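You operate a simulated robot arm through the tools that you are given. There is no shell and no other tool.

You are at the controls of a simulated robot arm. One attempt, no reset.

JOB
Tare the empty red pot and fill it with about 500 g of soil.
Fine: leave it on the filler's plate and swing the spout aside again. Where these are worked on the way, their far stop is far enough and under half their travel is too little: filler spout.

It is judged by the outcome, as a careful person would: the job done as asked, and still so three seconds after it is handed in. It fails if anything else is knocked over, pushed out of place, dropped, spilled or broken.

ROBOT AND FRAMES
A 6-joint arm with a fingered hand, fixed in place. Base frame: the origin is at the foot of the arm, x ahead of it, y to its left, z up; the work surface is at about z = 0.76. Lengths are in m, angles in rad, forces in N, time in s.
With the tool pointing down near the work surface it reaches from about 0.34 to 0.82 m from the base axis. Its first joint turns from -2.897 to 2.897 rad. Payload 4 kg.
The TCP is the grasp point between the finger pads, 0.026 m short of the fingertips. In the tool frame z runs along the fingers and y along their closing line. The gripper opens to 0.132 m. The gripper's body begins 0.073 m behind the TCP. The gripper is a hand of 5 fingers: y runs from the thumb to the fingers, the wrist lies at [0, 0, -0.239] in the tool frame, and closing takes about 1.5 s.
Orientation is that of the tool frame in the base frame, as a unit quaternion [x, y, z, w]. With the fingers straight down and closing along the base's y, the tool's x points along the base's -x, its y along +y and its z along -z.

CONTROLS
- The arm moves only by the tool move_arm. Its argument "motion" is a list of rows, each an object (a shift or turn left out is 0, a gripper value left out holds the last) with "translation": the shift along the tool's x, y, z in m, a list of three; "delta_rot": the turn, a rotation vector about the tool's x, y, z in rad, a list of three. In form: [{"translation": [dx, dy, dz], "delta_rot": [ax, ay, az]}, ...]. A call has 1 to 20 rows; each row is the pose to reach, as a shift and turn from the pose commanded when the call began, along the tool's axes at that moment. "claw" is the opening, from 0 (shut) to 1 (fully open), set as the call begins (left out, the last holds). Rows are played at 5 a second. More than 0.05 m and 0.15 rad between two rows, or a gripper value outside its range, and nothing of the call is played. Where a pose cannot be reached the arm comes as near as it can. A force on the tool above 60 N (or 10 N above the force at the start of the call, whichever is more), or a blocked arm, ends the call early, and 0.2 s more pass. Each finger travels about 0.045 m/s and halts on what it meets, pressing with about 23 N; the grip force reading is that of the motor and also rises with nothing between the fingers. The clock runs only during rows and for 0.2 s after the last one: add rows that repeat a pose to give the fingers time. The reply holds the time, the measured pose of the TCP, the force on the tool along the base axes, the opening and the grip force, in the units named above and with some noise, with the torque about the TCP (base axes, N m) and any sound that the robot's microphone picked up, and new pictures: "show" is both (left out), scene, wrist or none.
- Cameras (640 x 400 px; columns grow to the right, rows downward): "scene" is fixed at [0.0497, -0.6505, 1.405]; the picture's right is [0.91, -0.42, 0.00], its down [-0.09, -0.19, -0.98] and it looks along [0.41, 0.89, -0.21] (base axes); focal length 311 px, centre (320, 200). "wrist" rides on the gripper at [0.084, 0.002, -0.097] in the tool frame; the picture's right is [-0.02, 1.00, 0.00], its down [-0.75, -0.02, -0.66] and it looks along [-0.66, -0.01, 0.75] (tool axes); focal length 270 px, centre (320, 200).
- preshape(shape): the hand has 5 fingers and takes this shape, open, in about a second: jaw (thumb against the fingers, like two jaws); tri (thumb and two fingers); tip (a fingertip pinch); poke (one finger out to press); point (the index stretched); flat (the hand flat); cup (the hand cupped); fist (a fist). The gripper value then closes the fingers along that shape, each until it touches; the sizes above hold for jaw. It gives what a move gives, with no picture.
- point_at(camera, pixels): for up to 12 pixels [column, row] of the newest picture of that camera ("zoom" is the newest enlarged one), the place [x, y, z] in the base frame of the surface seen there, good to about 0.002 m. It takes no simulated time.
- close_up(camera, box): a new picture of the part [left, top, right, bottom] of that camera's present view, enlarged. It takes no simulated time.
- finish_job(): hands the job in; it is judged then, once.

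Leave the gripper open and the arm clear of the work at the hand-in unless told otherwise.

The tools are called after ">>>" as name(argument=value, ...) on one line, values as JSON. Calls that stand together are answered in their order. move_arm: Moves the arm, as the interface text tells. Its arguments: {"type":"object","properties":{"motion":{"type":"array"},"claw":{"type":"number"},"show":{"type":"string","enum":["both","scene","wrist","none"]}},"required":["motion"]} The other tools are called the same way: preshape (shape) gives the hand a shape; point_at (camera, pixels) gives the place of the surface under pixels of a picture; close_up (camera, box) takes an enlarged picture of a part of a camera's view; finish_job () hands the job in.

At the start:

```text
time_s: 0.0
position: [0.3151, 0.2096, 1.2934]
orientation: [0.0, 1.0, 0.0, 0.0]
ft_force: [0.6, -0.3, -1.0]
moment: [-0.01, 0.01, -0.03]
finger_gap: 0.1318
grasp_force: 0.0
shape: jaw
```

scene: 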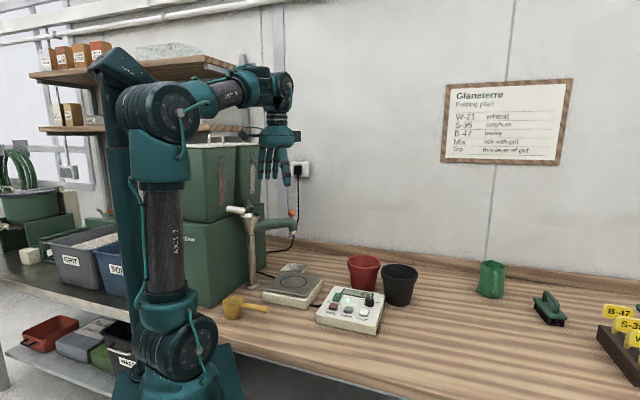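
wrist: 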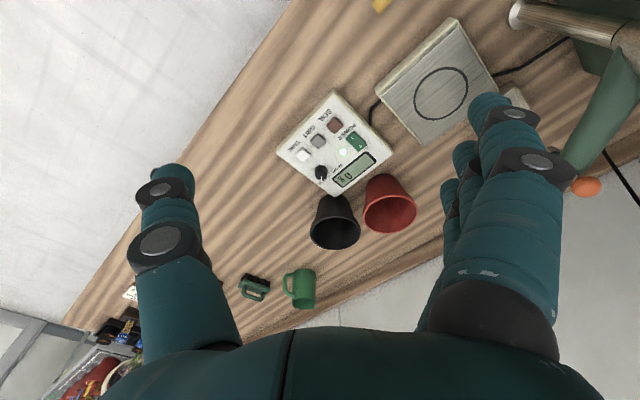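

I see a filler with a plate (a circle marked on it), a control box with buttons and a knob, a red pot and a black pot, and a spout arm in green. I'll zoom in on the control box and the filler before moving anything.

>>> close_up(camera="scene", box=[300, 240, 430, 340])

>>> close_up(camera="scene", box=[210, 190, 340, 320])

>>> close_up(camera="wrist", box=[260, 70, 440, 260])

>>> close_up(camera="scene", box=[430, 70, 590, 170])

```text
4.00 times, centred on (365, 290) of scene
```

zoom: 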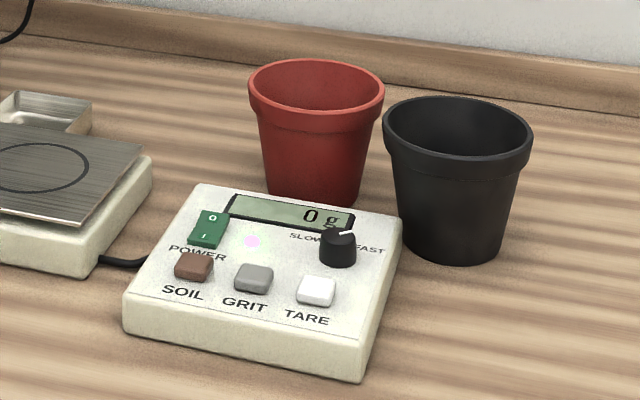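

```text
3.08 times, centred on (275, 255) of scene
```

zoom: 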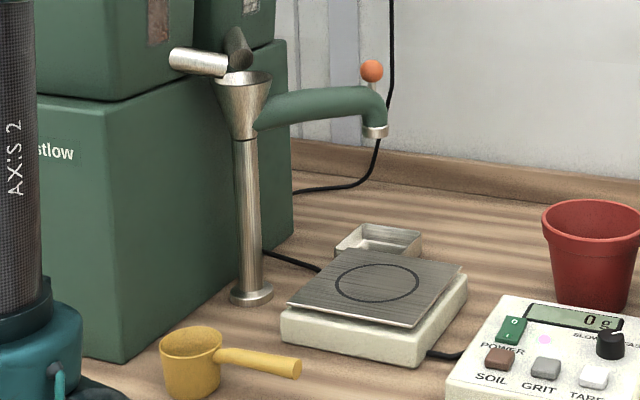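

```text
2.11 times, centred on (350, 165) of wrist
```

zoom: 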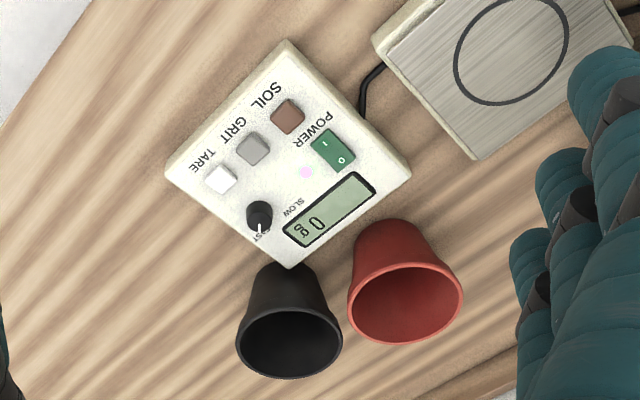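

```text
4.00 times, centred on (510, 120) of scene
```

zoom: 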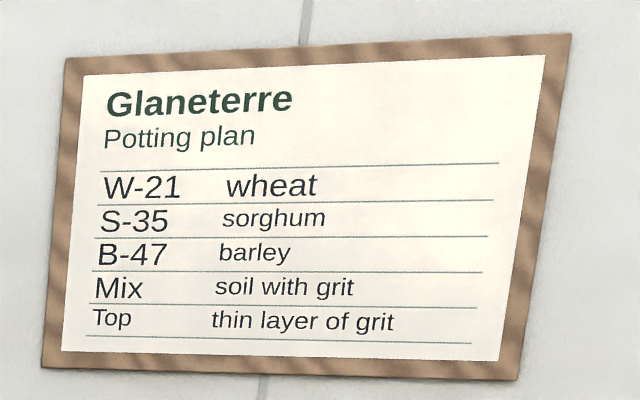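

The display reads 0 g so power is on, and the knob has SLOW/FAST marks. Next I measure places: red pot rim, plate circle, buttons, knob and spout tip.

>>> point_at(camera="scene", pixels=[[364, 257], [349, 262], [380, 262], [364, 271], [362, 285], [300, 276], [291, 284], [268, 295], [314, 305], [321, 286], [277, 278], [291, 213]])

>>> point_at(camera="wrist", pixels=[[335, 125], [318, 141], [303, 155], [321, 173], [355, 141], [347, 172], [441, 93], [343, 151], [586, 186], [389, 213], [334, 235], [460, 70]])

>>> point_at(camera="scene", pixels=[[333, 306], [347, 310], [363, 313], [370, 300], [335, 295], [246, 215], [255, 222], [285, 222], [285, 229], [242, 213], [261, 280], [287, 215]])

```text
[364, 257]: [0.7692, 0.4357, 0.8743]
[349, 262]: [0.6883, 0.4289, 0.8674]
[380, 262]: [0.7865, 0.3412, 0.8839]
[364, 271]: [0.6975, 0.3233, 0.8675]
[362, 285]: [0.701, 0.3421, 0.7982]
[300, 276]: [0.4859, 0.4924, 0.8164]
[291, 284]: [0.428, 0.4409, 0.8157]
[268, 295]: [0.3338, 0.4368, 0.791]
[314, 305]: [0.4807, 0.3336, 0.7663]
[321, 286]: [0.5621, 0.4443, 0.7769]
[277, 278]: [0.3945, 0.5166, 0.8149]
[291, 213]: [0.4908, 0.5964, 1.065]
```

```text
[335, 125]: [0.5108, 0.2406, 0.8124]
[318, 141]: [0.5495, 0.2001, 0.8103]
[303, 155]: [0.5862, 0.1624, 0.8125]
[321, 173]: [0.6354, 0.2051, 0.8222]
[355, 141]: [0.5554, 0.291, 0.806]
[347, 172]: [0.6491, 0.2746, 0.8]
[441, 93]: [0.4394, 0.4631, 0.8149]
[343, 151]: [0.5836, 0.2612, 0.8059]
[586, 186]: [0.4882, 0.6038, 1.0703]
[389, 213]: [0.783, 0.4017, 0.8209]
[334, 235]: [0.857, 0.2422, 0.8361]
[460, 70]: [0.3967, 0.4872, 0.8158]
```

```text
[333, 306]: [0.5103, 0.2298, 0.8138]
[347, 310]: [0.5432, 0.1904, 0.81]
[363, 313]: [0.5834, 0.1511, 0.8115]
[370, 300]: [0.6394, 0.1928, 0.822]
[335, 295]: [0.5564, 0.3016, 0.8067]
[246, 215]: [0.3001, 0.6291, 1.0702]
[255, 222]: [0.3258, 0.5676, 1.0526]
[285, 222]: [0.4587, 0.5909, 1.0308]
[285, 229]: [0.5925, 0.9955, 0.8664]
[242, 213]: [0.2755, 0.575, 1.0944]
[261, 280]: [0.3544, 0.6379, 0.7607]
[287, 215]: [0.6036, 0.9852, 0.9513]
```

Buttons found: SOIL ≈ (0.511, 0.236), GRIT ≈ (0.547, 0.196), TARE ≈ (0.585, 0.157), tops ≈ 0.812. Now I zoom on the pots for finer rim measurement.

>>> close_up(camera="scene", box=[335, 245, 431, 305])

```text
6.67 times, centred on (383, 275) of scene
```

zoom: 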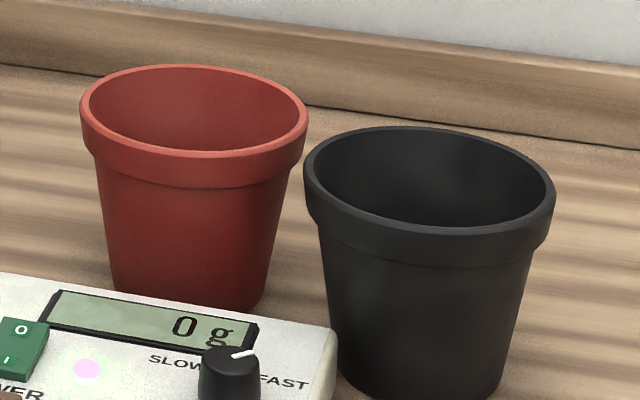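

>>> point_at(camera="zoom", pixels=[[84, 105], [304, 118], [195, 155], [190, 67], [100, 140], [285, 155], [120, 280], [255, 295], [310, 175], [550, 195], [420, 232], [430, 130]])

>>> close_up(camera="wrist", box=[310, 160, 430, 260])

```text
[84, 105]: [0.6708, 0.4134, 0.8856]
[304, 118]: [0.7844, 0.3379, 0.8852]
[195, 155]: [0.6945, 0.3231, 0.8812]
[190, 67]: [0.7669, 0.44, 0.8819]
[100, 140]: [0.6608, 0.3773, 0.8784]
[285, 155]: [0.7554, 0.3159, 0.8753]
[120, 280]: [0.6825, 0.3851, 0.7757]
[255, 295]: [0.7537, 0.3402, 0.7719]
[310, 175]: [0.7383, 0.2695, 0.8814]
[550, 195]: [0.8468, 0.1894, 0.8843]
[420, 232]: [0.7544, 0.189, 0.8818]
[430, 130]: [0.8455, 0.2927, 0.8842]
```

```text
4.00 times, centred on (370, 210) of wrist
```

zoom: 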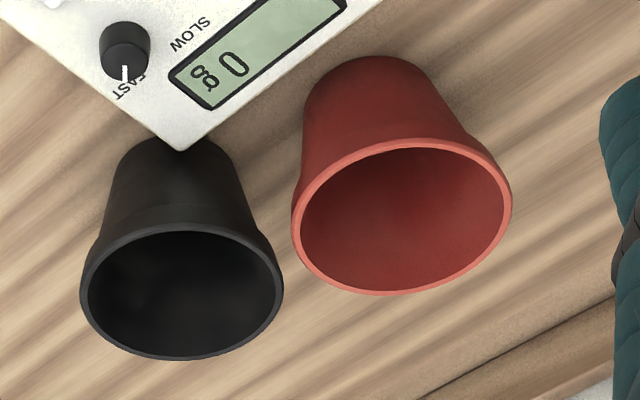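

The red pot's rim is about 0.137 m across (centre ≈ (0.729, 0.379), rim top z ≈ 0.886), wider than my opening. I'll pinch its near wall at the rim instead, with the fingers inside and the thumb outside, closing along the radial line, which is clear of the black pot. First I move above that rim point, ≈ (0.670, 0.348), at z 1.05, turning the hand to the radial line.

>>> move_arm(motion=[{"translation": [-0.0355, 0.0138, 0.0243], "delta_rot": [0, 0, 0.109]}, {"translation": [-0.071, 0.0276, 0.0486], "delta_rot": [0, 0, 0.218]}, {"translation": [-0.1065, 0.0414, 0.0729], "delta_rot": [0, 0, 0.327]}, {"translation": [-0.142, 0.0552, 0.0972], "delta_rot": [0, 0, 0.436]}, {"translation": [-0.1775, 0.069, 0.1215], "delta_rot": [0, 0, 0.545]}, {"translation": [-0.213, 0.0828, 0.1458], "delta_rot": [0, 0, 0.654]}, {"translation": [-0.2485, 0.0966, 0.1701], "delta_rot": [0, 0, 0.763]}, {"translation": [-0.284, 0.1104, 0.1944], "delta_rot": [0, 0, 0.872]}, {"translation": [-0.3195, 0.1242, 0.2187], "delta_rot": [0, 0, 0.981]}, {"translation": [-0.355, 0.138, 0.243], "delta_rot": [0, 0, 1.09]}, {"translation": [-0.355, 0.138, 0.243], "delta_rot": [0, 0, 1.09]}], claw=1)

```text
time_s: 2.4
position: [0.6699, 0.348, 1.0505]
orientation: [0.518, 0.855, 0.001, 0.0]
ft_force: [0.4, -0.4, 0.0]
moment: [0.0, -0.02, -0.03]
finger_gap: 0.1316
grasp_force: 0.1
shape: jaw
```

scene: 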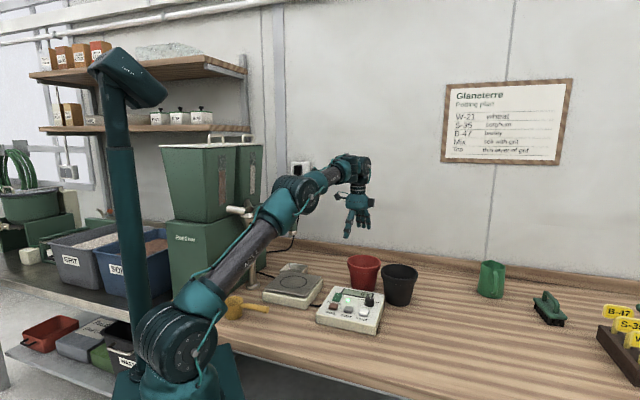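
wrist: 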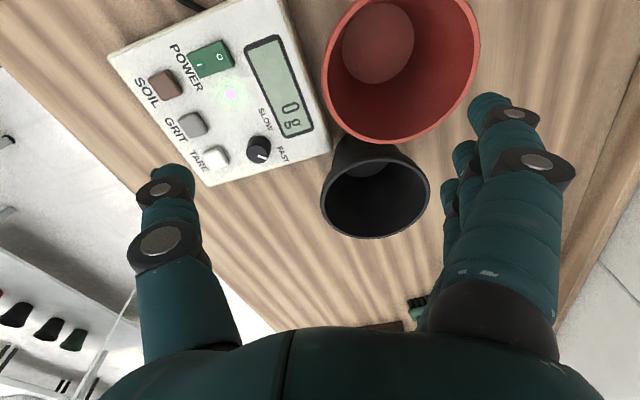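

The hand is above the rim point. I check the rim from this nearer wrist view, including the left wall edge around (323, 85).

>>> point_at(camera="wrist", pixels=[[324, 80], [328, 100], [345, 128], [393, 143], [440, 125], [472, 85], [479, 45], [345, 10], [378, 45], [350, 175], [422, 180], [372, 237]])

>>> close_up(camera="wrist", box=[100, 0, 500, 250])

```text
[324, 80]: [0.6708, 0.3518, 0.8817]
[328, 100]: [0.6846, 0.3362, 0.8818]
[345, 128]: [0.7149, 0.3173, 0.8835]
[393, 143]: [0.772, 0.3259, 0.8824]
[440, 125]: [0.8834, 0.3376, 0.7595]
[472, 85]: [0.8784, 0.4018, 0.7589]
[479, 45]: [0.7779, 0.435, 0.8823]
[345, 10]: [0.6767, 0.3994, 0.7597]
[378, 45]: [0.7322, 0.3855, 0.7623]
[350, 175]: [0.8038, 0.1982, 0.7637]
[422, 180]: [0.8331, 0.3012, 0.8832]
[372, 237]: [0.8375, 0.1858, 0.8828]
```

```text
1.60 times, centred on (300, 125) of wrist
```

zoom: 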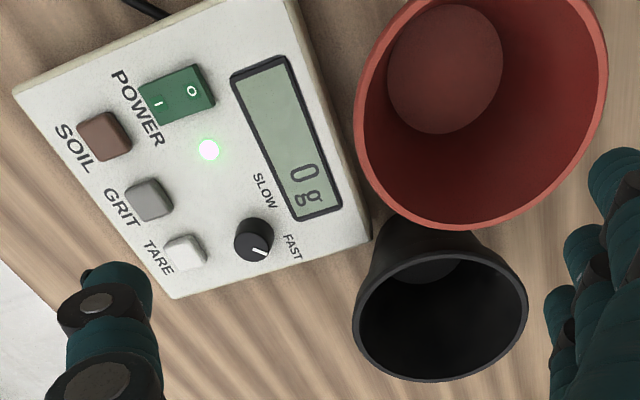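

Refined rim: centre ≈ (0.733, 0.382), radius ≈ 0.068. The flow knob's pointer looks set to FAST. I shift 6.7 mm outward along the closing line and descend part of the way (to z ≈ 0.93), then look.

>>> move_arm(motion=[{"translation": [0, 0.0067, 0.03]}, {"translation": [0, 0.0067, 0.06]}, {"translation": [0, 0.0067, 0.09]}, {"translation": [0, 0.0067, 0.12]}, {"translation": [0, 0.0067, 0.12]}])

```text
time_s: 3.6
position: [0.6763, 0.3504, 0.9288]
orientation: [0.518, 0.855, 0.0, 0.0]
ft_force: [0.5, -0.3, -0.5]
moment: [-0.04, -0.02, 0.0]
finger_gap: 0.1317
grasp_force: 0.1
shape: jaw
```

scene: 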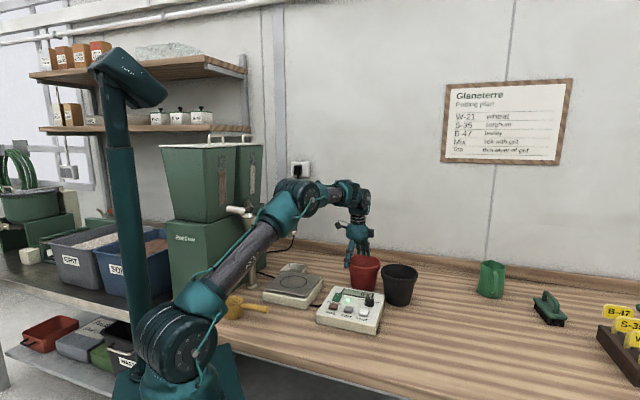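
wrist: 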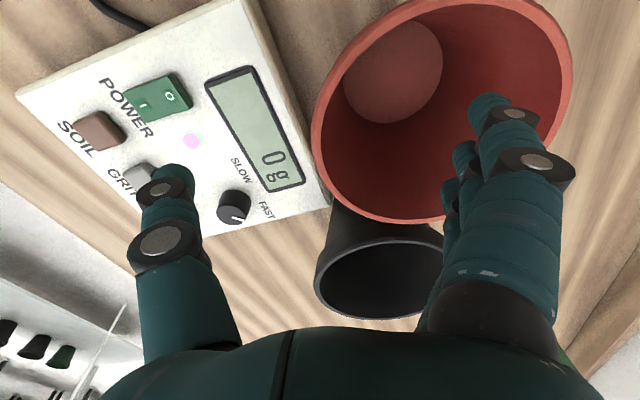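

The open fingers bulge close to the pot's far wall, so I partly close to about 0.6 (≈0.08 m) before descending, keeping the fingers midway in the pot mouth.

>>> move_arm(motion=[{"translation": [0, 0, 0]}, {"translation": [0, 0, 0]}, {"translation": [0, 0, 0]}, {"translation": [0, 0, 0]}, {"translation": [0, 0, 0.02]}], claw=0.6)

```text
time_s: 4.8
position: [0.6766, 0.3498, 0.9096]
orientation: [0.517, 0.856, 0.0, 0.0]
ft_force: [0.7, 0.4, 0.1]
moment: [0.01, -0.01, 0.0]
finger_gap: 0.0796
grasp_force: 0.1
shape: jaw
```

scene: 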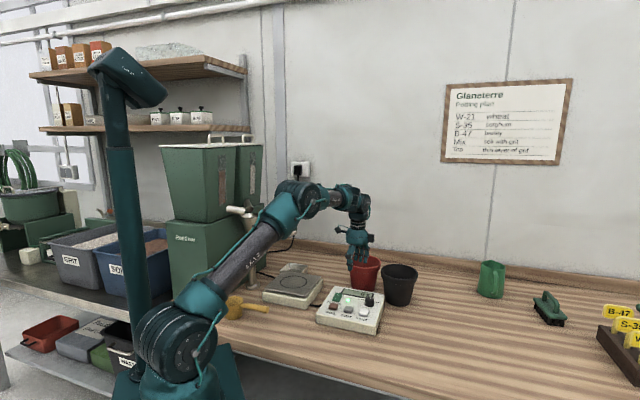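
wrist: 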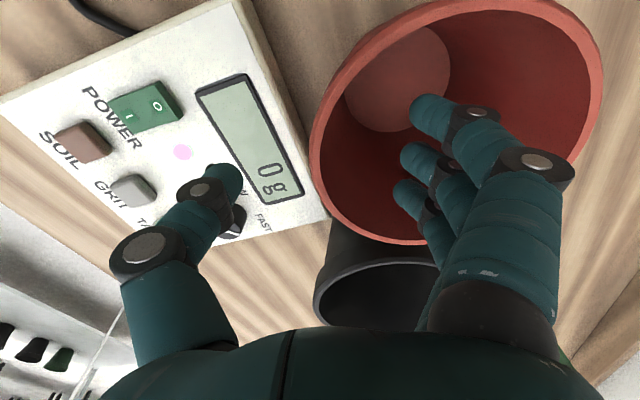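

The fingers straddle the near wall: thumb outside, fingers inside, wall at image column ≈ 318. I descend another 0.046 m slowly.

>>> move_arm(motion=[{"translation": [0, 0, 0.012]}, {"translation": [0, 0, 0.024]}, {"translation": [0, 0, 0.036]}, {"translation": [0, 0, 0.046]}, {"translation": [0, 0, 0.046]}])

```text
time_s: 6.0
position: [0.6769, 0.3513, 0.8638]
orientation: [0.518, 0.855, 0.0, 0.0]
ft_force: [0.3, 0.0, -0.1]
moment: [0.02, -0.02, -0.04]
finger_gap: 0.0797
grasp_force: 0.1
shape: jaw
```

scene: 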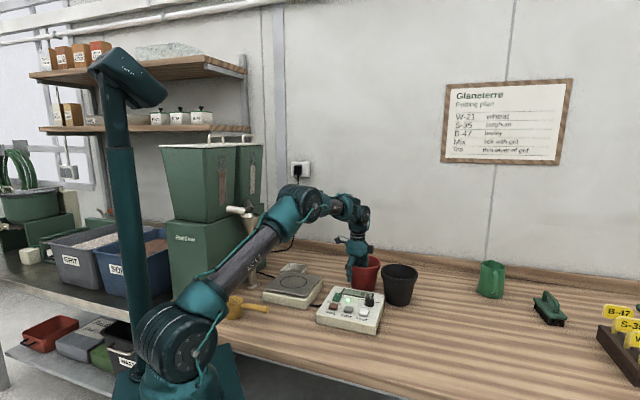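
wrist: 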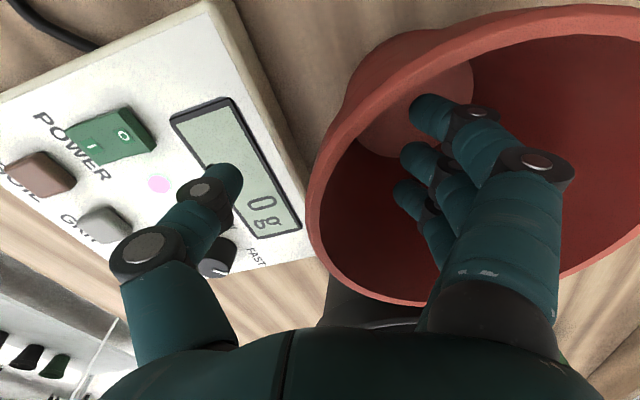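

No contact so far (force ≈ 0). I close most of the way first and look at how the wall sits between thumb and fingers.

>>> move_arm(motion=[{"translation": [0, 0, 0]}, {"translation": [0, 0, 0]}, {"translation": [0, 0, 0]}, {"translation": [0, 0, 0]}, {"translation": [0, 0, 0]}], claw=0.2)

```text
time_s: 7.2
position: [0.6761, 0.3504, 0.8652]
orientation: [0.518, 0.855, 0.0, 0.0]
ft_force: [0.6, 0.7, 0.8]
moment: [-0.02, -0.02, 0.02]
finger_gap: 0.0271
grasp_force: 0.1
shape: jaw
```

scene: 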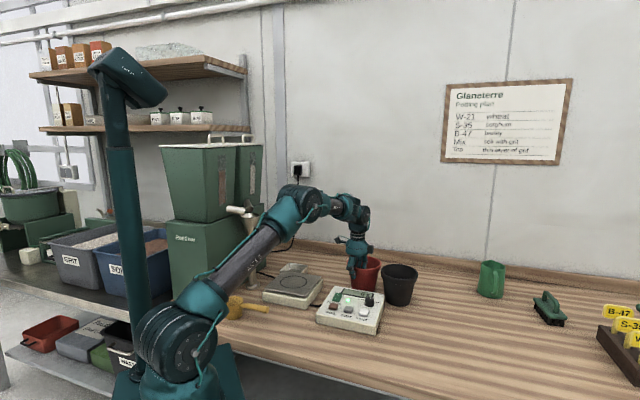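
wrist: 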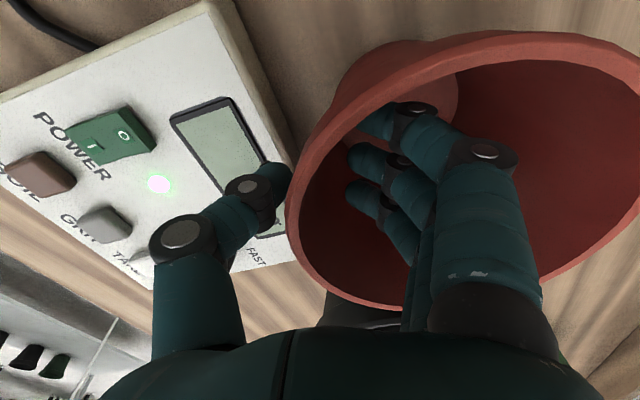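

The index finger has reached the inner wall and the thumb tip is just at the outside of the rim. I close fully to grip.

>>> move_arm(motion=[{"translation": [0, 0, 0]}, {"translation": [0, 0, 0]}, {"translation": [0, 0, 0]}, {"translation": [0, 0, 0]}, {"translation": [0, 0, 0]}, {"translation": [0, 0, 0]}], claw=0)

```text
time_s: 8.6
position: [0.677, 0.3501, 0.8645]
orientation: [0.519, 0.855, 0.0, -0.001]
ft_force: [0.5, -0.2, 0.4]
moment: [0.1, -0.1, -0.01]
finger_gap: 0.0097
grasp_force: 23.3
shape: jaw
```

scene: 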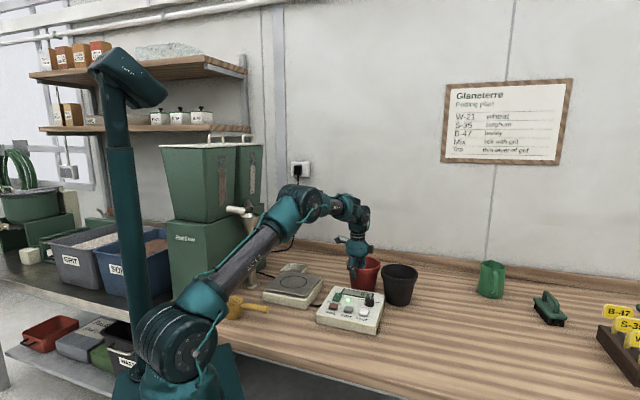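
wrist: 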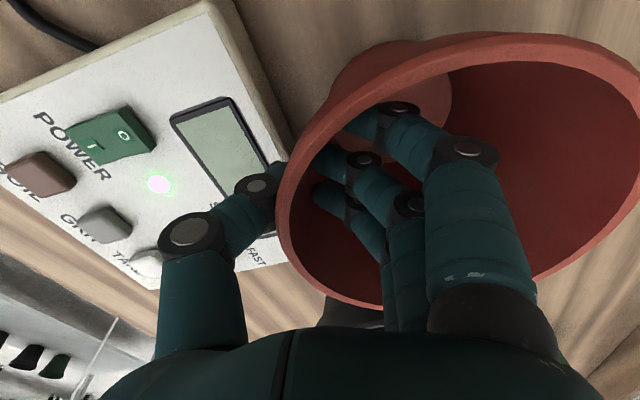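

Gap 0.0097 and 23 N grip: the wall is pinched. I lift 0.03 m gently and check for slip or tilt.

>>> move_arm(motion=[{"translation": [0, 0, -0.01]}, {"translation": [0, 0, -0.02]}, {"translation": [0, 0, -0.03]}, {"translation": [0, 0, -0.03]}])

>>> close_up(camera="scene", box=[300, 220, 430, 320])

```text
time_s: 9.6
position: [0.6779, 0.3497, 0.8954]
orientation: [0.519, 0.855, -0.001, -0.001]
ft_force: [-0.2, 0.6, 0.1]
moment: [0.03, 0.02, 0.0]
finger_gap: 0.0098
grasp_force: 23.2
shape: jaw
```

scene: 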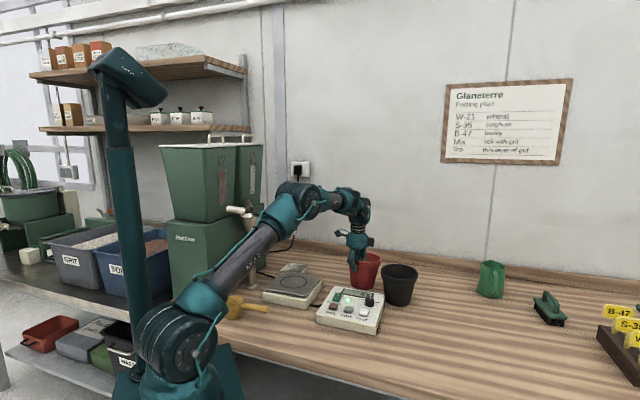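
wrist: 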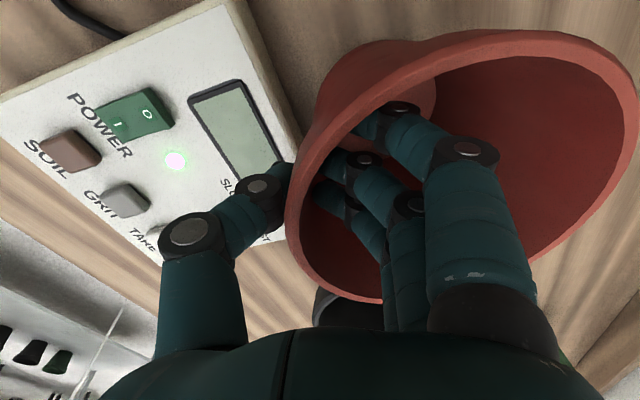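

```text
4.00 times, centred on (365, 270) of scene
```

zoom: 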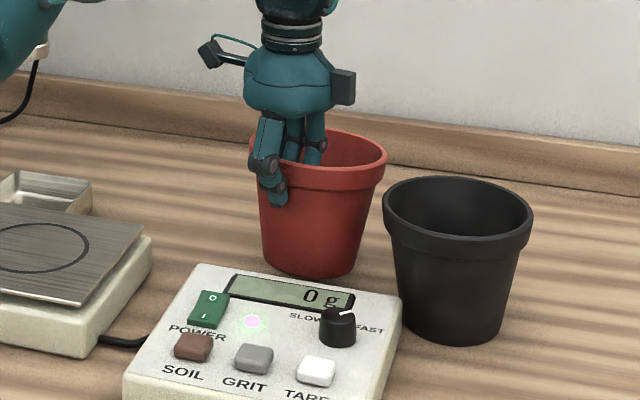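

The pot lifts cleanly with little tilt; the black pot is unmoved. I measure the plate's circle precisely before carrying the pot there.

>>> close_up(camera="scene", box=[250, 250, 340, 310])

```text
6.67 times, centred on (295, 280) of scene
```

zoom: 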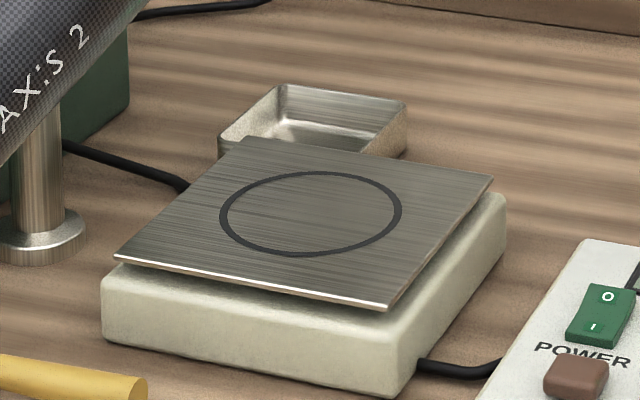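

>>> point_at(camera="zoom", pixels=[[222, 212], [401, 212], [322, 172], [298, 254], [312, 213], [118, 256], [388, 305], [490, 177], [245, 140], [315, 110], [250, 145]])

>>> close_up(camera="scene", box=[215, 180, 335, 290])

```text
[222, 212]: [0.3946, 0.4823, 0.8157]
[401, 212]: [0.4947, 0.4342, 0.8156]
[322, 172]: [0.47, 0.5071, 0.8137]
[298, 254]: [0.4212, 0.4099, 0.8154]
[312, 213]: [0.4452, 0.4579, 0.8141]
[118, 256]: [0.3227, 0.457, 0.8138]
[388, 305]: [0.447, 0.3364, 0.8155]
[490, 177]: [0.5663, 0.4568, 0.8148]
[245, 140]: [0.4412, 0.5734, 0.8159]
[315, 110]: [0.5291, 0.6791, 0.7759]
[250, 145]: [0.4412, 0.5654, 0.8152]
```

```text
3.64 times, centred on (275, 235) of scene
```

zoom: 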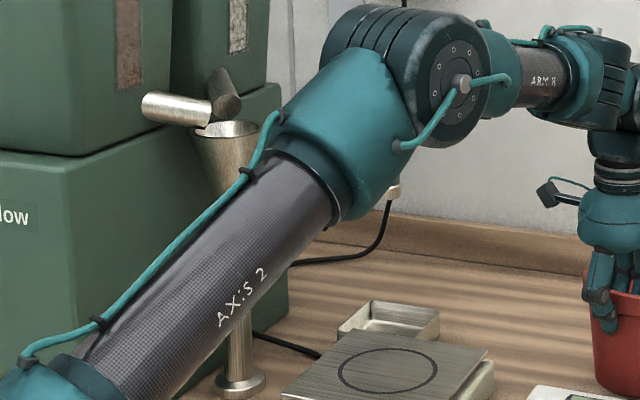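

Plate centre from corners and circle ≈ (0.445, 0.457), z ≈ 0.815. Now I locate the held pot's rim in the wrist picture to know its offset from the TCP.

>>> point_at(camera="wrist", pixels=[[288, 235], [300, 260], [340, 292], [378, 301], [545, 285], [600, 235], [625, 195], [620, 65], [540, 33], [440, 42], [345, 100], [305, 160]])

>>> point_at(camera="scene", pixels=[[352, 257], [366, 262], [380, 258], [375, 253], [353, 285], [365, 289], [373, 284], [364, 275]])

```text
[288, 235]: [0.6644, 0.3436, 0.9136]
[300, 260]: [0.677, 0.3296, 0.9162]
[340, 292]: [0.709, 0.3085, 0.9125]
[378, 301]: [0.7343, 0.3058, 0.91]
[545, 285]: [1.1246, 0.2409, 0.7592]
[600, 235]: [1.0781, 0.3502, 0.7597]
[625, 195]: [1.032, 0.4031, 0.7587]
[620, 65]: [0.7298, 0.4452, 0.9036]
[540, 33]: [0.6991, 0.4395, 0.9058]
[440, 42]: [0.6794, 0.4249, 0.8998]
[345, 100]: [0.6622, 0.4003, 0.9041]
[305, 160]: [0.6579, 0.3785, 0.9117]
```

```text
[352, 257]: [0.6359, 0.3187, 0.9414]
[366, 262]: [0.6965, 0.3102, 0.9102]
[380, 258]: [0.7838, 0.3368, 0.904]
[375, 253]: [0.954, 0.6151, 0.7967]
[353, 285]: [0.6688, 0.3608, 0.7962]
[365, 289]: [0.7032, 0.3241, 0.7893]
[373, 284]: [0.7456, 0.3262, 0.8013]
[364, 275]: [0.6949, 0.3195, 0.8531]
```

The held pot's rim centre is ≈ 0.054 m beyond the TCP, tilted about 5° down on the far side. I lift to z ≈ 1.0, then carry it over the plate to TCP (0.407, 0.418) while turning the hand to the radial line there.

>>> move_arm(motion=[{"translation": [0, 0, -0.035]}, {"translation": [0, 0, -0.07]}, {"translation": [0, 0, -0.1056]}, {"translation": [0.0184, -0.0207, -0.1056], "delta_rot": [0, 0, -0.0319]}, {"translation": [0.0368, -0.0414, -0.1056], "delta_rot": [0, 0, -0.0637]}, {"translation": [0.0552, -0.0621, -0.1056], "delta_rot": [0, 0, -0.0956]}, {"translation": [0.0736, -0.0828, -0.1056], "delta_rot": [0, 0, -0.1274]}, {"translation": [0.092, -0.1035, -0.1056], "delta_rot": [0, 0, -0.1593]}, {"translation": [0.1104, -0.1242, -0.1056], "delta_rot": [0, 0, -0.1911]}, {"translation": [0.1288, -0.1449, -0.1056], "delta_rot": [0, 0, -0.223]}, {"translation": [0.1472, -0.1656, -0.1056], "delta_rot": [0, 0, -0.2548]}, {"translation": [0.1656, -0.1863, -0.1056], "delta_rot": [0, 0, -0.2867]}, {"translation": [0.184, -0.207, -0.1056], "delta_rot": [0, 0, -0.3185]}, {"translation": [0.184, -0.207, -0.1056], "delta_rot": [0, 0, -0.3185]}, {"translation": [0.184, -0.207, -0.1056], "delta_rot": [0, 0, -0.3185]}])

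>>> close_up(camera="scene", box=[210, 190, 370, 320])

```text
time_s: 12.8
position: [0.4082, 0.4177, 1.0003]
orientation: [0.377, 0.926, 0.0, 0.0]
ft_force: [-0.5, -0.9, -1.3]
moment: [-0.01, 0.01, -0.01]
finger_gap: 0.0102
grasp_force: 22.8
shape: jaw
```

scene: 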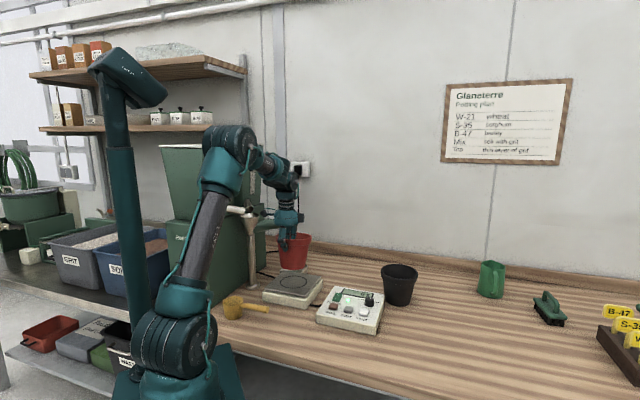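
wrist: 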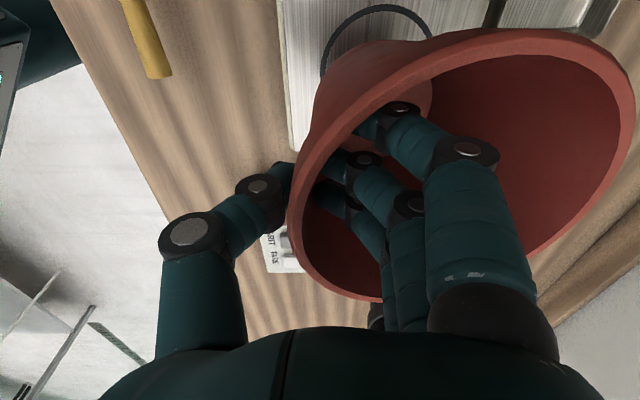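

```text
3.08 times, centred on (290, 255) of scene
```

zoom: 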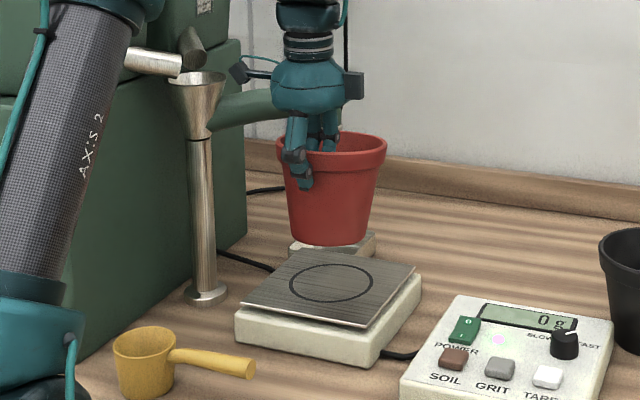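

The pot hangs above the plate, clear of the spout. I measure the rim again here to get the centre and tilt before lowering.

>>> point_at(camera="wrist", pixels=[[290, 235], [302, 260], [342, 292], [370, 299], [622, 65], [540, 32], [440, 42], [347, 100], [306, 160], [632, 110]])

>>> point_at(camera="zoom", pixels=[[280, 160], [385, 145], [345, 158], [350, 132], [292, 220], [335, 243], [366, 225], [335, 200], [370, 142]])

```text
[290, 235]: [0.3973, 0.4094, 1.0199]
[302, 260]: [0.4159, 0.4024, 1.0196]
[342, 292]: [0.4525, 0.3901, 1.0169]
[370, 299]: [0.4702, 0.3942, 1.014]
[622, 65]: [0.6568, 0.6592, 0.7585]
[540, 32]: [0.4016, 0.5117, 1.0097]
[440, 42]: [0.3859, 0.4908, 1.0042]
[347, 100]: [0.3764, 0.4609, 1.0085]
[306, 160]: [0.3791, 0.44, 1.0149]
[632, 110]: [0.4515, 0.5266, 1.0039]
```

```text
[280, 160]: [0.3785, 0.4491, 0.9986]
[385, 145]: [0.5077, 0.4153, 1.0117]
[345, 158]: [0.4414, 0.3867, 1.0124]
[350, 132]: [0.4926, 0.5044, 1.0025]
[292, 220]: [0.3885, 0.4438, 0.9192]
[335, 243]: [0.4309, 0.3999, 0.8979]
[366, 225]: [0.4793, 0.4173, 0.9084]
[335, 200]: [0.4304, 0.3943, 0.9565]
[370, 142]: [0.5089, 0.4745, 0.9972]
```

Pot centre is ≈ (0.445, 0.458), right above the circle; it hangs about 0.1 rad low on the far side. I tilt the hand by -0.1 rad about tool x to level it, then lower to 25 mm above contact.

>>> move_arm(motion=[{"translation": [0, 0, 0], "delta_rot": [-0.035, 0, 0]}, {"translation": [0, 0, 0], "delta_rot": [-0.07, 0, 0]}, {"translation": [0, 0, 0], "delta_rot": [-0.1, 0, 0]}, {"translation": [0, 0, 0.02], "delta_rot": [-0.1, 0, 0]}, {"translation": [0, 0, 0.04], "delta_rot": [-0.1, 0, 0]}, {"translation": [0, 0, 0.055], "delta_rot": [-0.1, 0, 0]}, {"translation": [0, 0, 0.055], "delta_rot": [-0.1, 0, 0]}])

>>> close_up(camera="scene", box=[240, 210, 350, 310])

```text
time_s: 14.4
position: [0.4082, 0.4173, 0.9451]
orientation: [0.376, 0.925, 0.047, 0.019]
ft_force: [-0.7, 1.2, -0.4]
moment: [-0.03, 0.0, -0.01]
finger_gap: 0.0101
grasp_force: 22.9
shape: jaw
```

scene: 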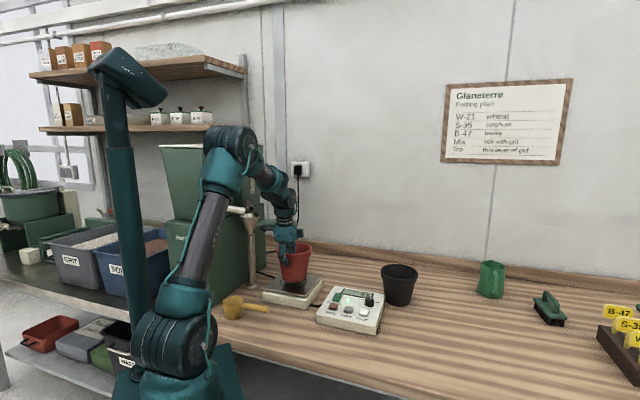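
wrist: 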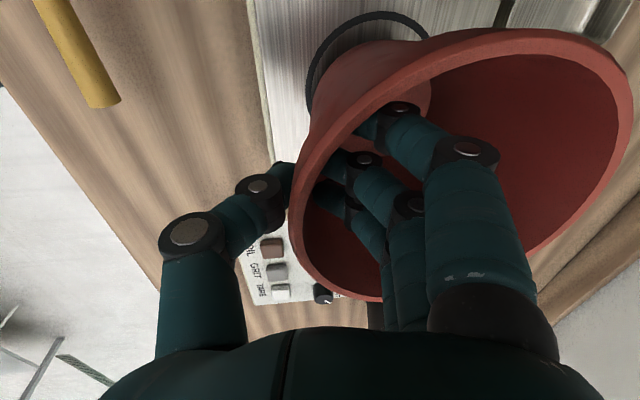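

```text
4.00 times, centred on (295, 260) of scene
```

zoom: 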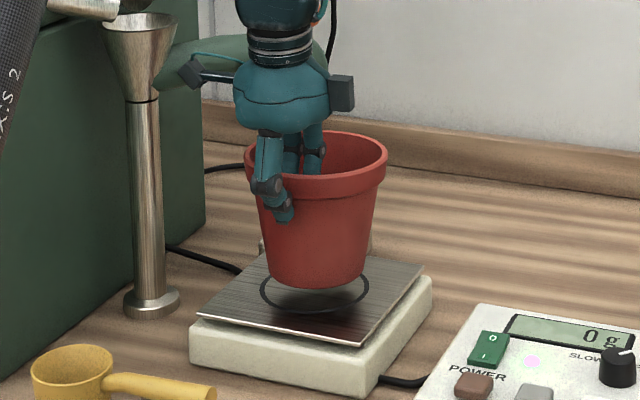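

The pot looks nearly level above the circle. I check rim levels once more.

>>> point_at(camera="zoom", pixels=[[247, 148], [386, 160], [330, 178], [350, 134], [375, 142], [320, 287], [275, 270], [355, 272], [320, 306]])

```text
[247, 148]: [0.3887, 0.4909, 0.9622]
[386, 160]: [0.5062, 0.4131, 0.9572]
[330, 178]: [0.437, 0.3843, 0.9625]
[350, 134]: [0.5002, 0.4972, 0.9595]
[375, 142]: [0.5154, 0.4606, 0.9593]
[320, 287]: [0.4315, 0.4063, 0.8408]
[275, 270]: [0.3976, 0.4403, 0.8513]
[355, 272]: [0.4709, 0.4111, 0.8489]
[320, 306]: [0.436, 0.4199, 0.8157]
```

Rim is level to a few mm (z ≈ 0.960), pot bottom ≈ 0.838, plate 0.815. I lower straight down 0.02 m, allowing for the tilt.

>>> move_arm(motion=[{"translation": [0, -0.0008, 0.008]}, {"translation": [0, -0.0015, 0.015]}, {"translation": [0, -0.002, 0.02]}, {"translation": [0, -0.002, 0.02]}], show="scene")

>>> close_up(camera="scene", box=[255, 220, 395, 330])

```text
time_s: 15.4
position: [0.4082, 0.4173, 0.9252]
orientation: [0.376, 0.925, 0.046, 0.018]
ft_force: [-0.5, -0.8, -1.1]
moment: [0.0, 0.0, 0.03]
finger_gap: 0.0098
grasp_force: 22.9
shape: jaw
```

scene: 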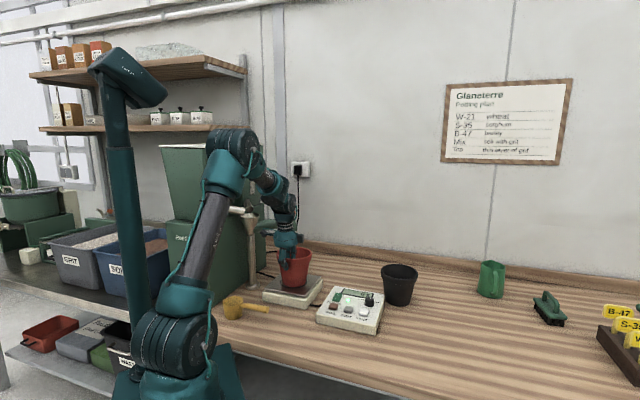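

```text
3.64 times, centred on (325, 275) of scene
```

zoom: 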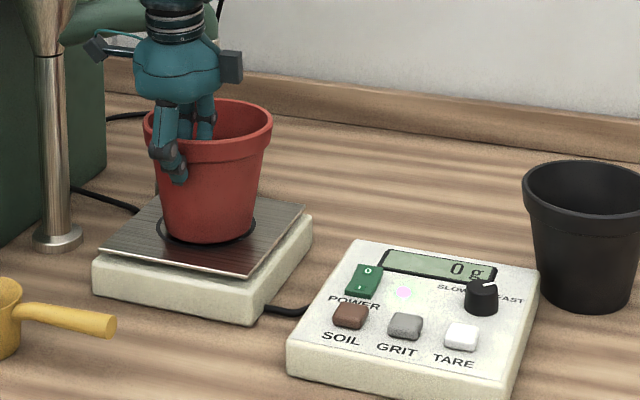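

Still 0 g, so the pot is not yet on the plate; a few mm remain. I lower by small steps until the scale shows weight.

>>> move_arm(motion=[{"translation": [0, -0.0002, 0.002]}, {"translation": [0, -0.0003, 0.003]}, {"translation": [0, -0.0003, 0.003]}], show="scene")

>>> close_up(camera="scene", box=[255, 220, 395, 330])

```text
time_s: 16.2
position: [0.4077, 0.4163, 0.9212]
orientation: [0.376, 0.925, 0.046, 0.018]
ft_force: [0.6, -0.1, 0.6]
moment: [0.02, -0.06, -0.01]
finger_gap: 0.0099
grasp_force: 23.2
shape: jaw
```

scene: 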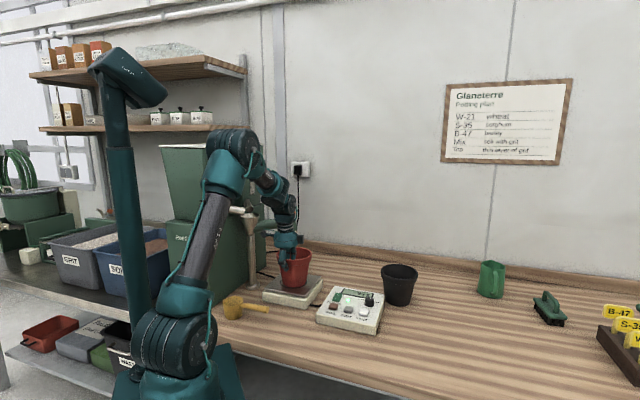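

```text
3.64 times, centred on (325, 275) of scene
```

zoom: 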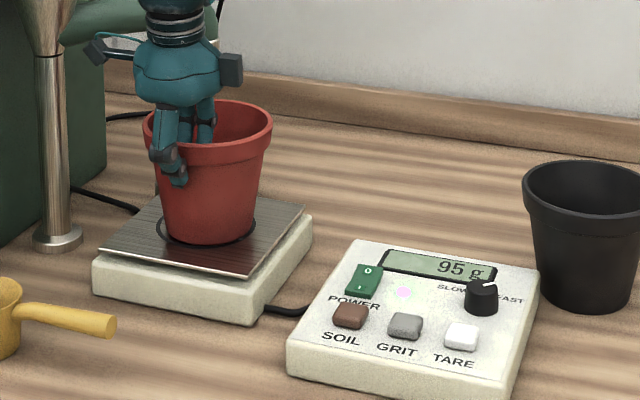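

The scale now reads 95 g: the pot is touching the plate. I release by opening to 0.6, keeping the hand still.

>>> move_arm(motion=[{"translation": [0, 0, 0]}, {"translation": [0, 0, 0]}, {"translation": [0, 0, 0]}, {"translation": [0, 0, 0]}, {"translation": [0, 0, 0]}, {"translation": [0, 0, 0]}], claw=0.6)

>>> close_up(camera="scene", box=[255, 220, 395, 330])

```text
time_s: 17.6
position: [0.4087, 0.4153, 0.9223]
orientation: [0.376, 0.925, 0.046, 0.018]
ft_force: [0.6, 0.3, 0.1]
moment: [-0.02, 0.03, 0.0]
finger_gap: 0.0791
grasp_force: 0.1
shape: jaw
```

scene: 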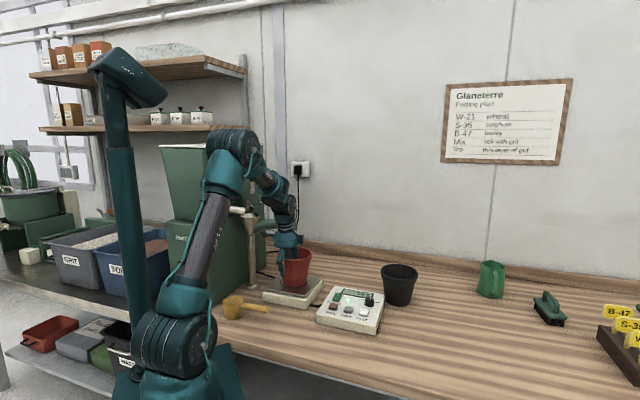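
wrist: 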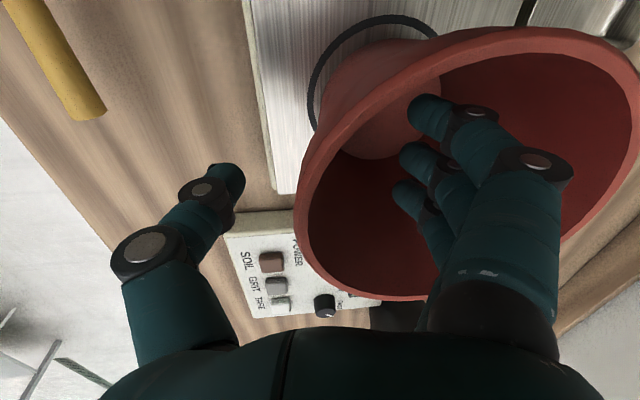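

```text
3.64 times, centred on (325, 275) of scene
```

zoom: 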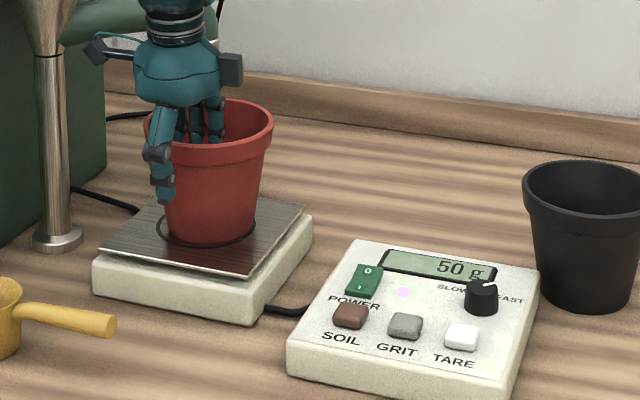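

The pot stands free on the plate and the scale reads 50 g (pot weight). I raise the hand straight up 0.14 m out of the pot.

>>> move_arm(motion=[{"translation": [0, 0.002, -0.02]}, {"translation": [0, 0.004, -0.04]}, {"translation": [0, 0.007, -0.07]}, {"translation": [0, 0.01, -0.1]}, {"translation": [0, 0.014, -0.14]}, {"translation": [0, 0.014, -0.14]}])

>>> close_up(camera="scene", box=[255, 220, 395, 330])

```text
time_s: 19.0
position: [0.409, 0.4177, 1.0627]
orientation: [0.376, 0.925, 0.046, 0.018]
ft_force: [0.6, 0.1, 0.1]
moment: [0.0, 0.03, -0.03]
finger_gap: 0.0787
grasp_force: 0.0
shape: jaw
```

scene: 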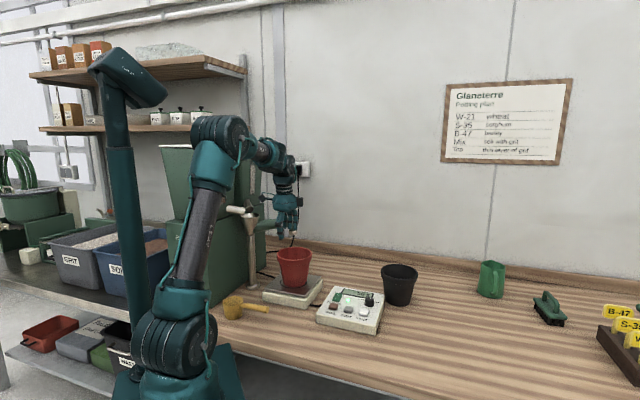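
wrist: 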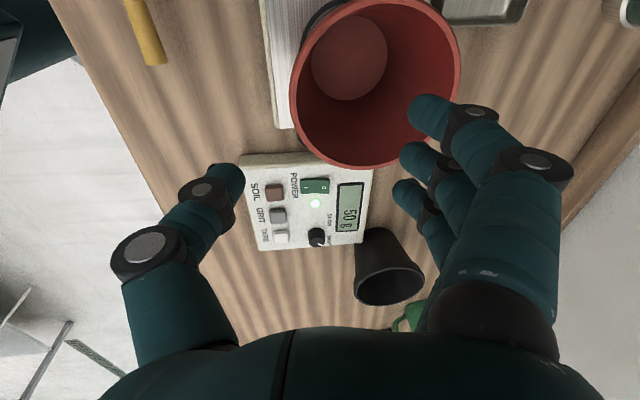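

```text
3.64 times, centred on (325, 275) of scene
```

zoom: 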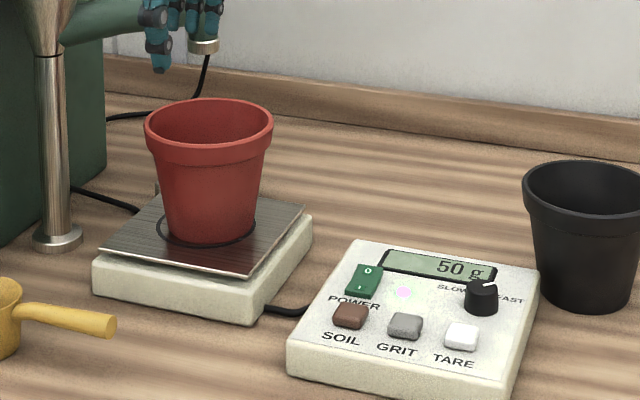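

The pot stands on the circle, scale still 50 g. Next is TARE: I level the hand and move away from the filler, staging above the control box at about (0.50, 0.20, 1.06), to form a poking finger.

>>> move_arm(motion=[{"translation": [-0.0311, -0.0135, -0.0014], "delta_rot": [0.0143, 0, 0]}, {"translation": [-0.0623, -0.027, -0.0027], "delta_rot": [0.0286, 0, 0]}, {"translation": [-0.0934, -0.0405, -0.0041], "delta_rot": [0.0429, 0, 0]}, {"translation": [-0.1245, -0.054, -0.0054], "delta_rot": [0.0571, 0, 0]}, {"translation": [-0.1556, -0.0675, -0.0068], "delta_rot": [0.0714, 0, 0]}, {"translation": [-0.1868, -0.081, -0.0081], "delta_rot": [0.0857, 0, 0]}, {"translation": [-0.2179, -0.0945, -0.0095], "delta_rot": [0.1, 0, 0]}], show="none")

>>> preshape(shape="poke")

>>> move_arm(motion=[{"translation": [0, 0, 0], "delta_rot": [0, 0, 0.13]}, {"translation": [0, 0, 0], "delta_rot": [0, 0, 0.26]}, {"translation": [0, 0, 0], "delta_rot": [0, 0, 0.39]}, {"translation": [0, 0, 0], "delta_rot": [0, 0, 0.52]}, {"translation": [0, 0, 0], "delta_rot": [0, 0, 0.52]}])

```text
time_s: 20.6
position: [0.4985, 0.1963, 1.0623]
orientation: [0.375, 0.927, 0.001, 0.0]
ft_force: [-0.6, -0.8, 0.4]
moment: [0.03, 0.03, 0.0]
finger_gap: 0.0792
grasp_force: 0.1
shape: jaw
```

```text
time_s: 21.5
position: [0.498, 0.1975, 1.0631]
orientation: [0.377, 0.926, 0.0, 0.0]
ft_force: [-0.4, -0.3, -1.4]
moment: [-0.02, 0.03, 0.0]
finger_gap: 0.0002
grasp_force: 0.0
shape: poke
```

```text
time_s: 22.7
position: [0.4992, 0.1984, 1.0625]
orientation: [0.603, 0.798, -0.001, 0.001]
ft_force: [-0.3, -0.2, 0.3]
moment: [0.01, 0.01, 0.0]
finger_gap: 0.0
grasp_force: 0.0
shape: poke
```

scene: 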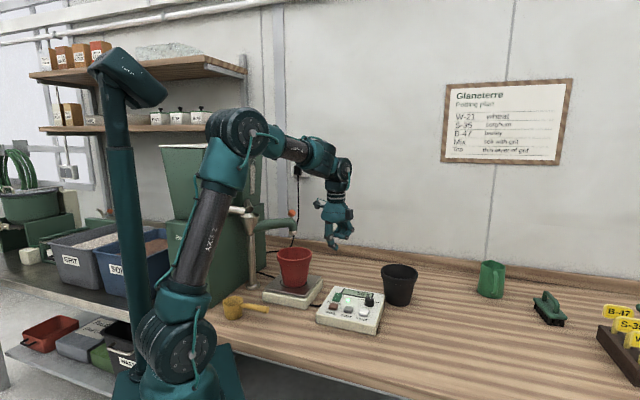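
wrist: 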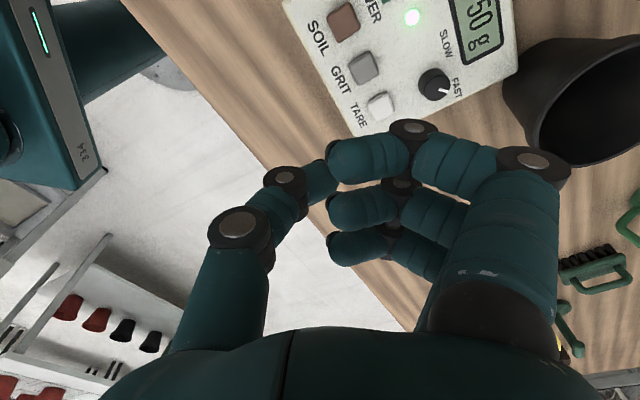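

The poke shape's reading shows gap 0; I need to see which finger is out. I zoom on the hand.

>>> close_up(camera="scene", box=[290, 150, 390, 260])

>>> close_up(camera="wrist", box=[200, 80, 600, 330])

```text
3.64 times, centred on (340, 205) of scene
```

zoom: 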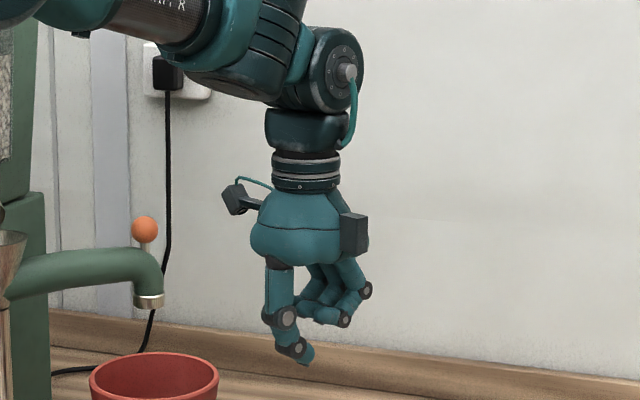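

```text
1.60 times, centred on (400, 205) of wrist
```

zoom: 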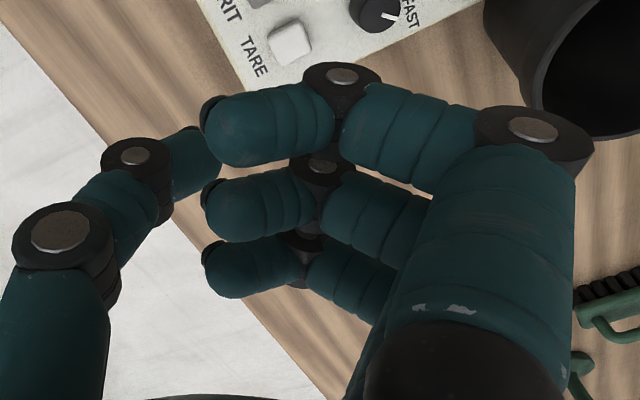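

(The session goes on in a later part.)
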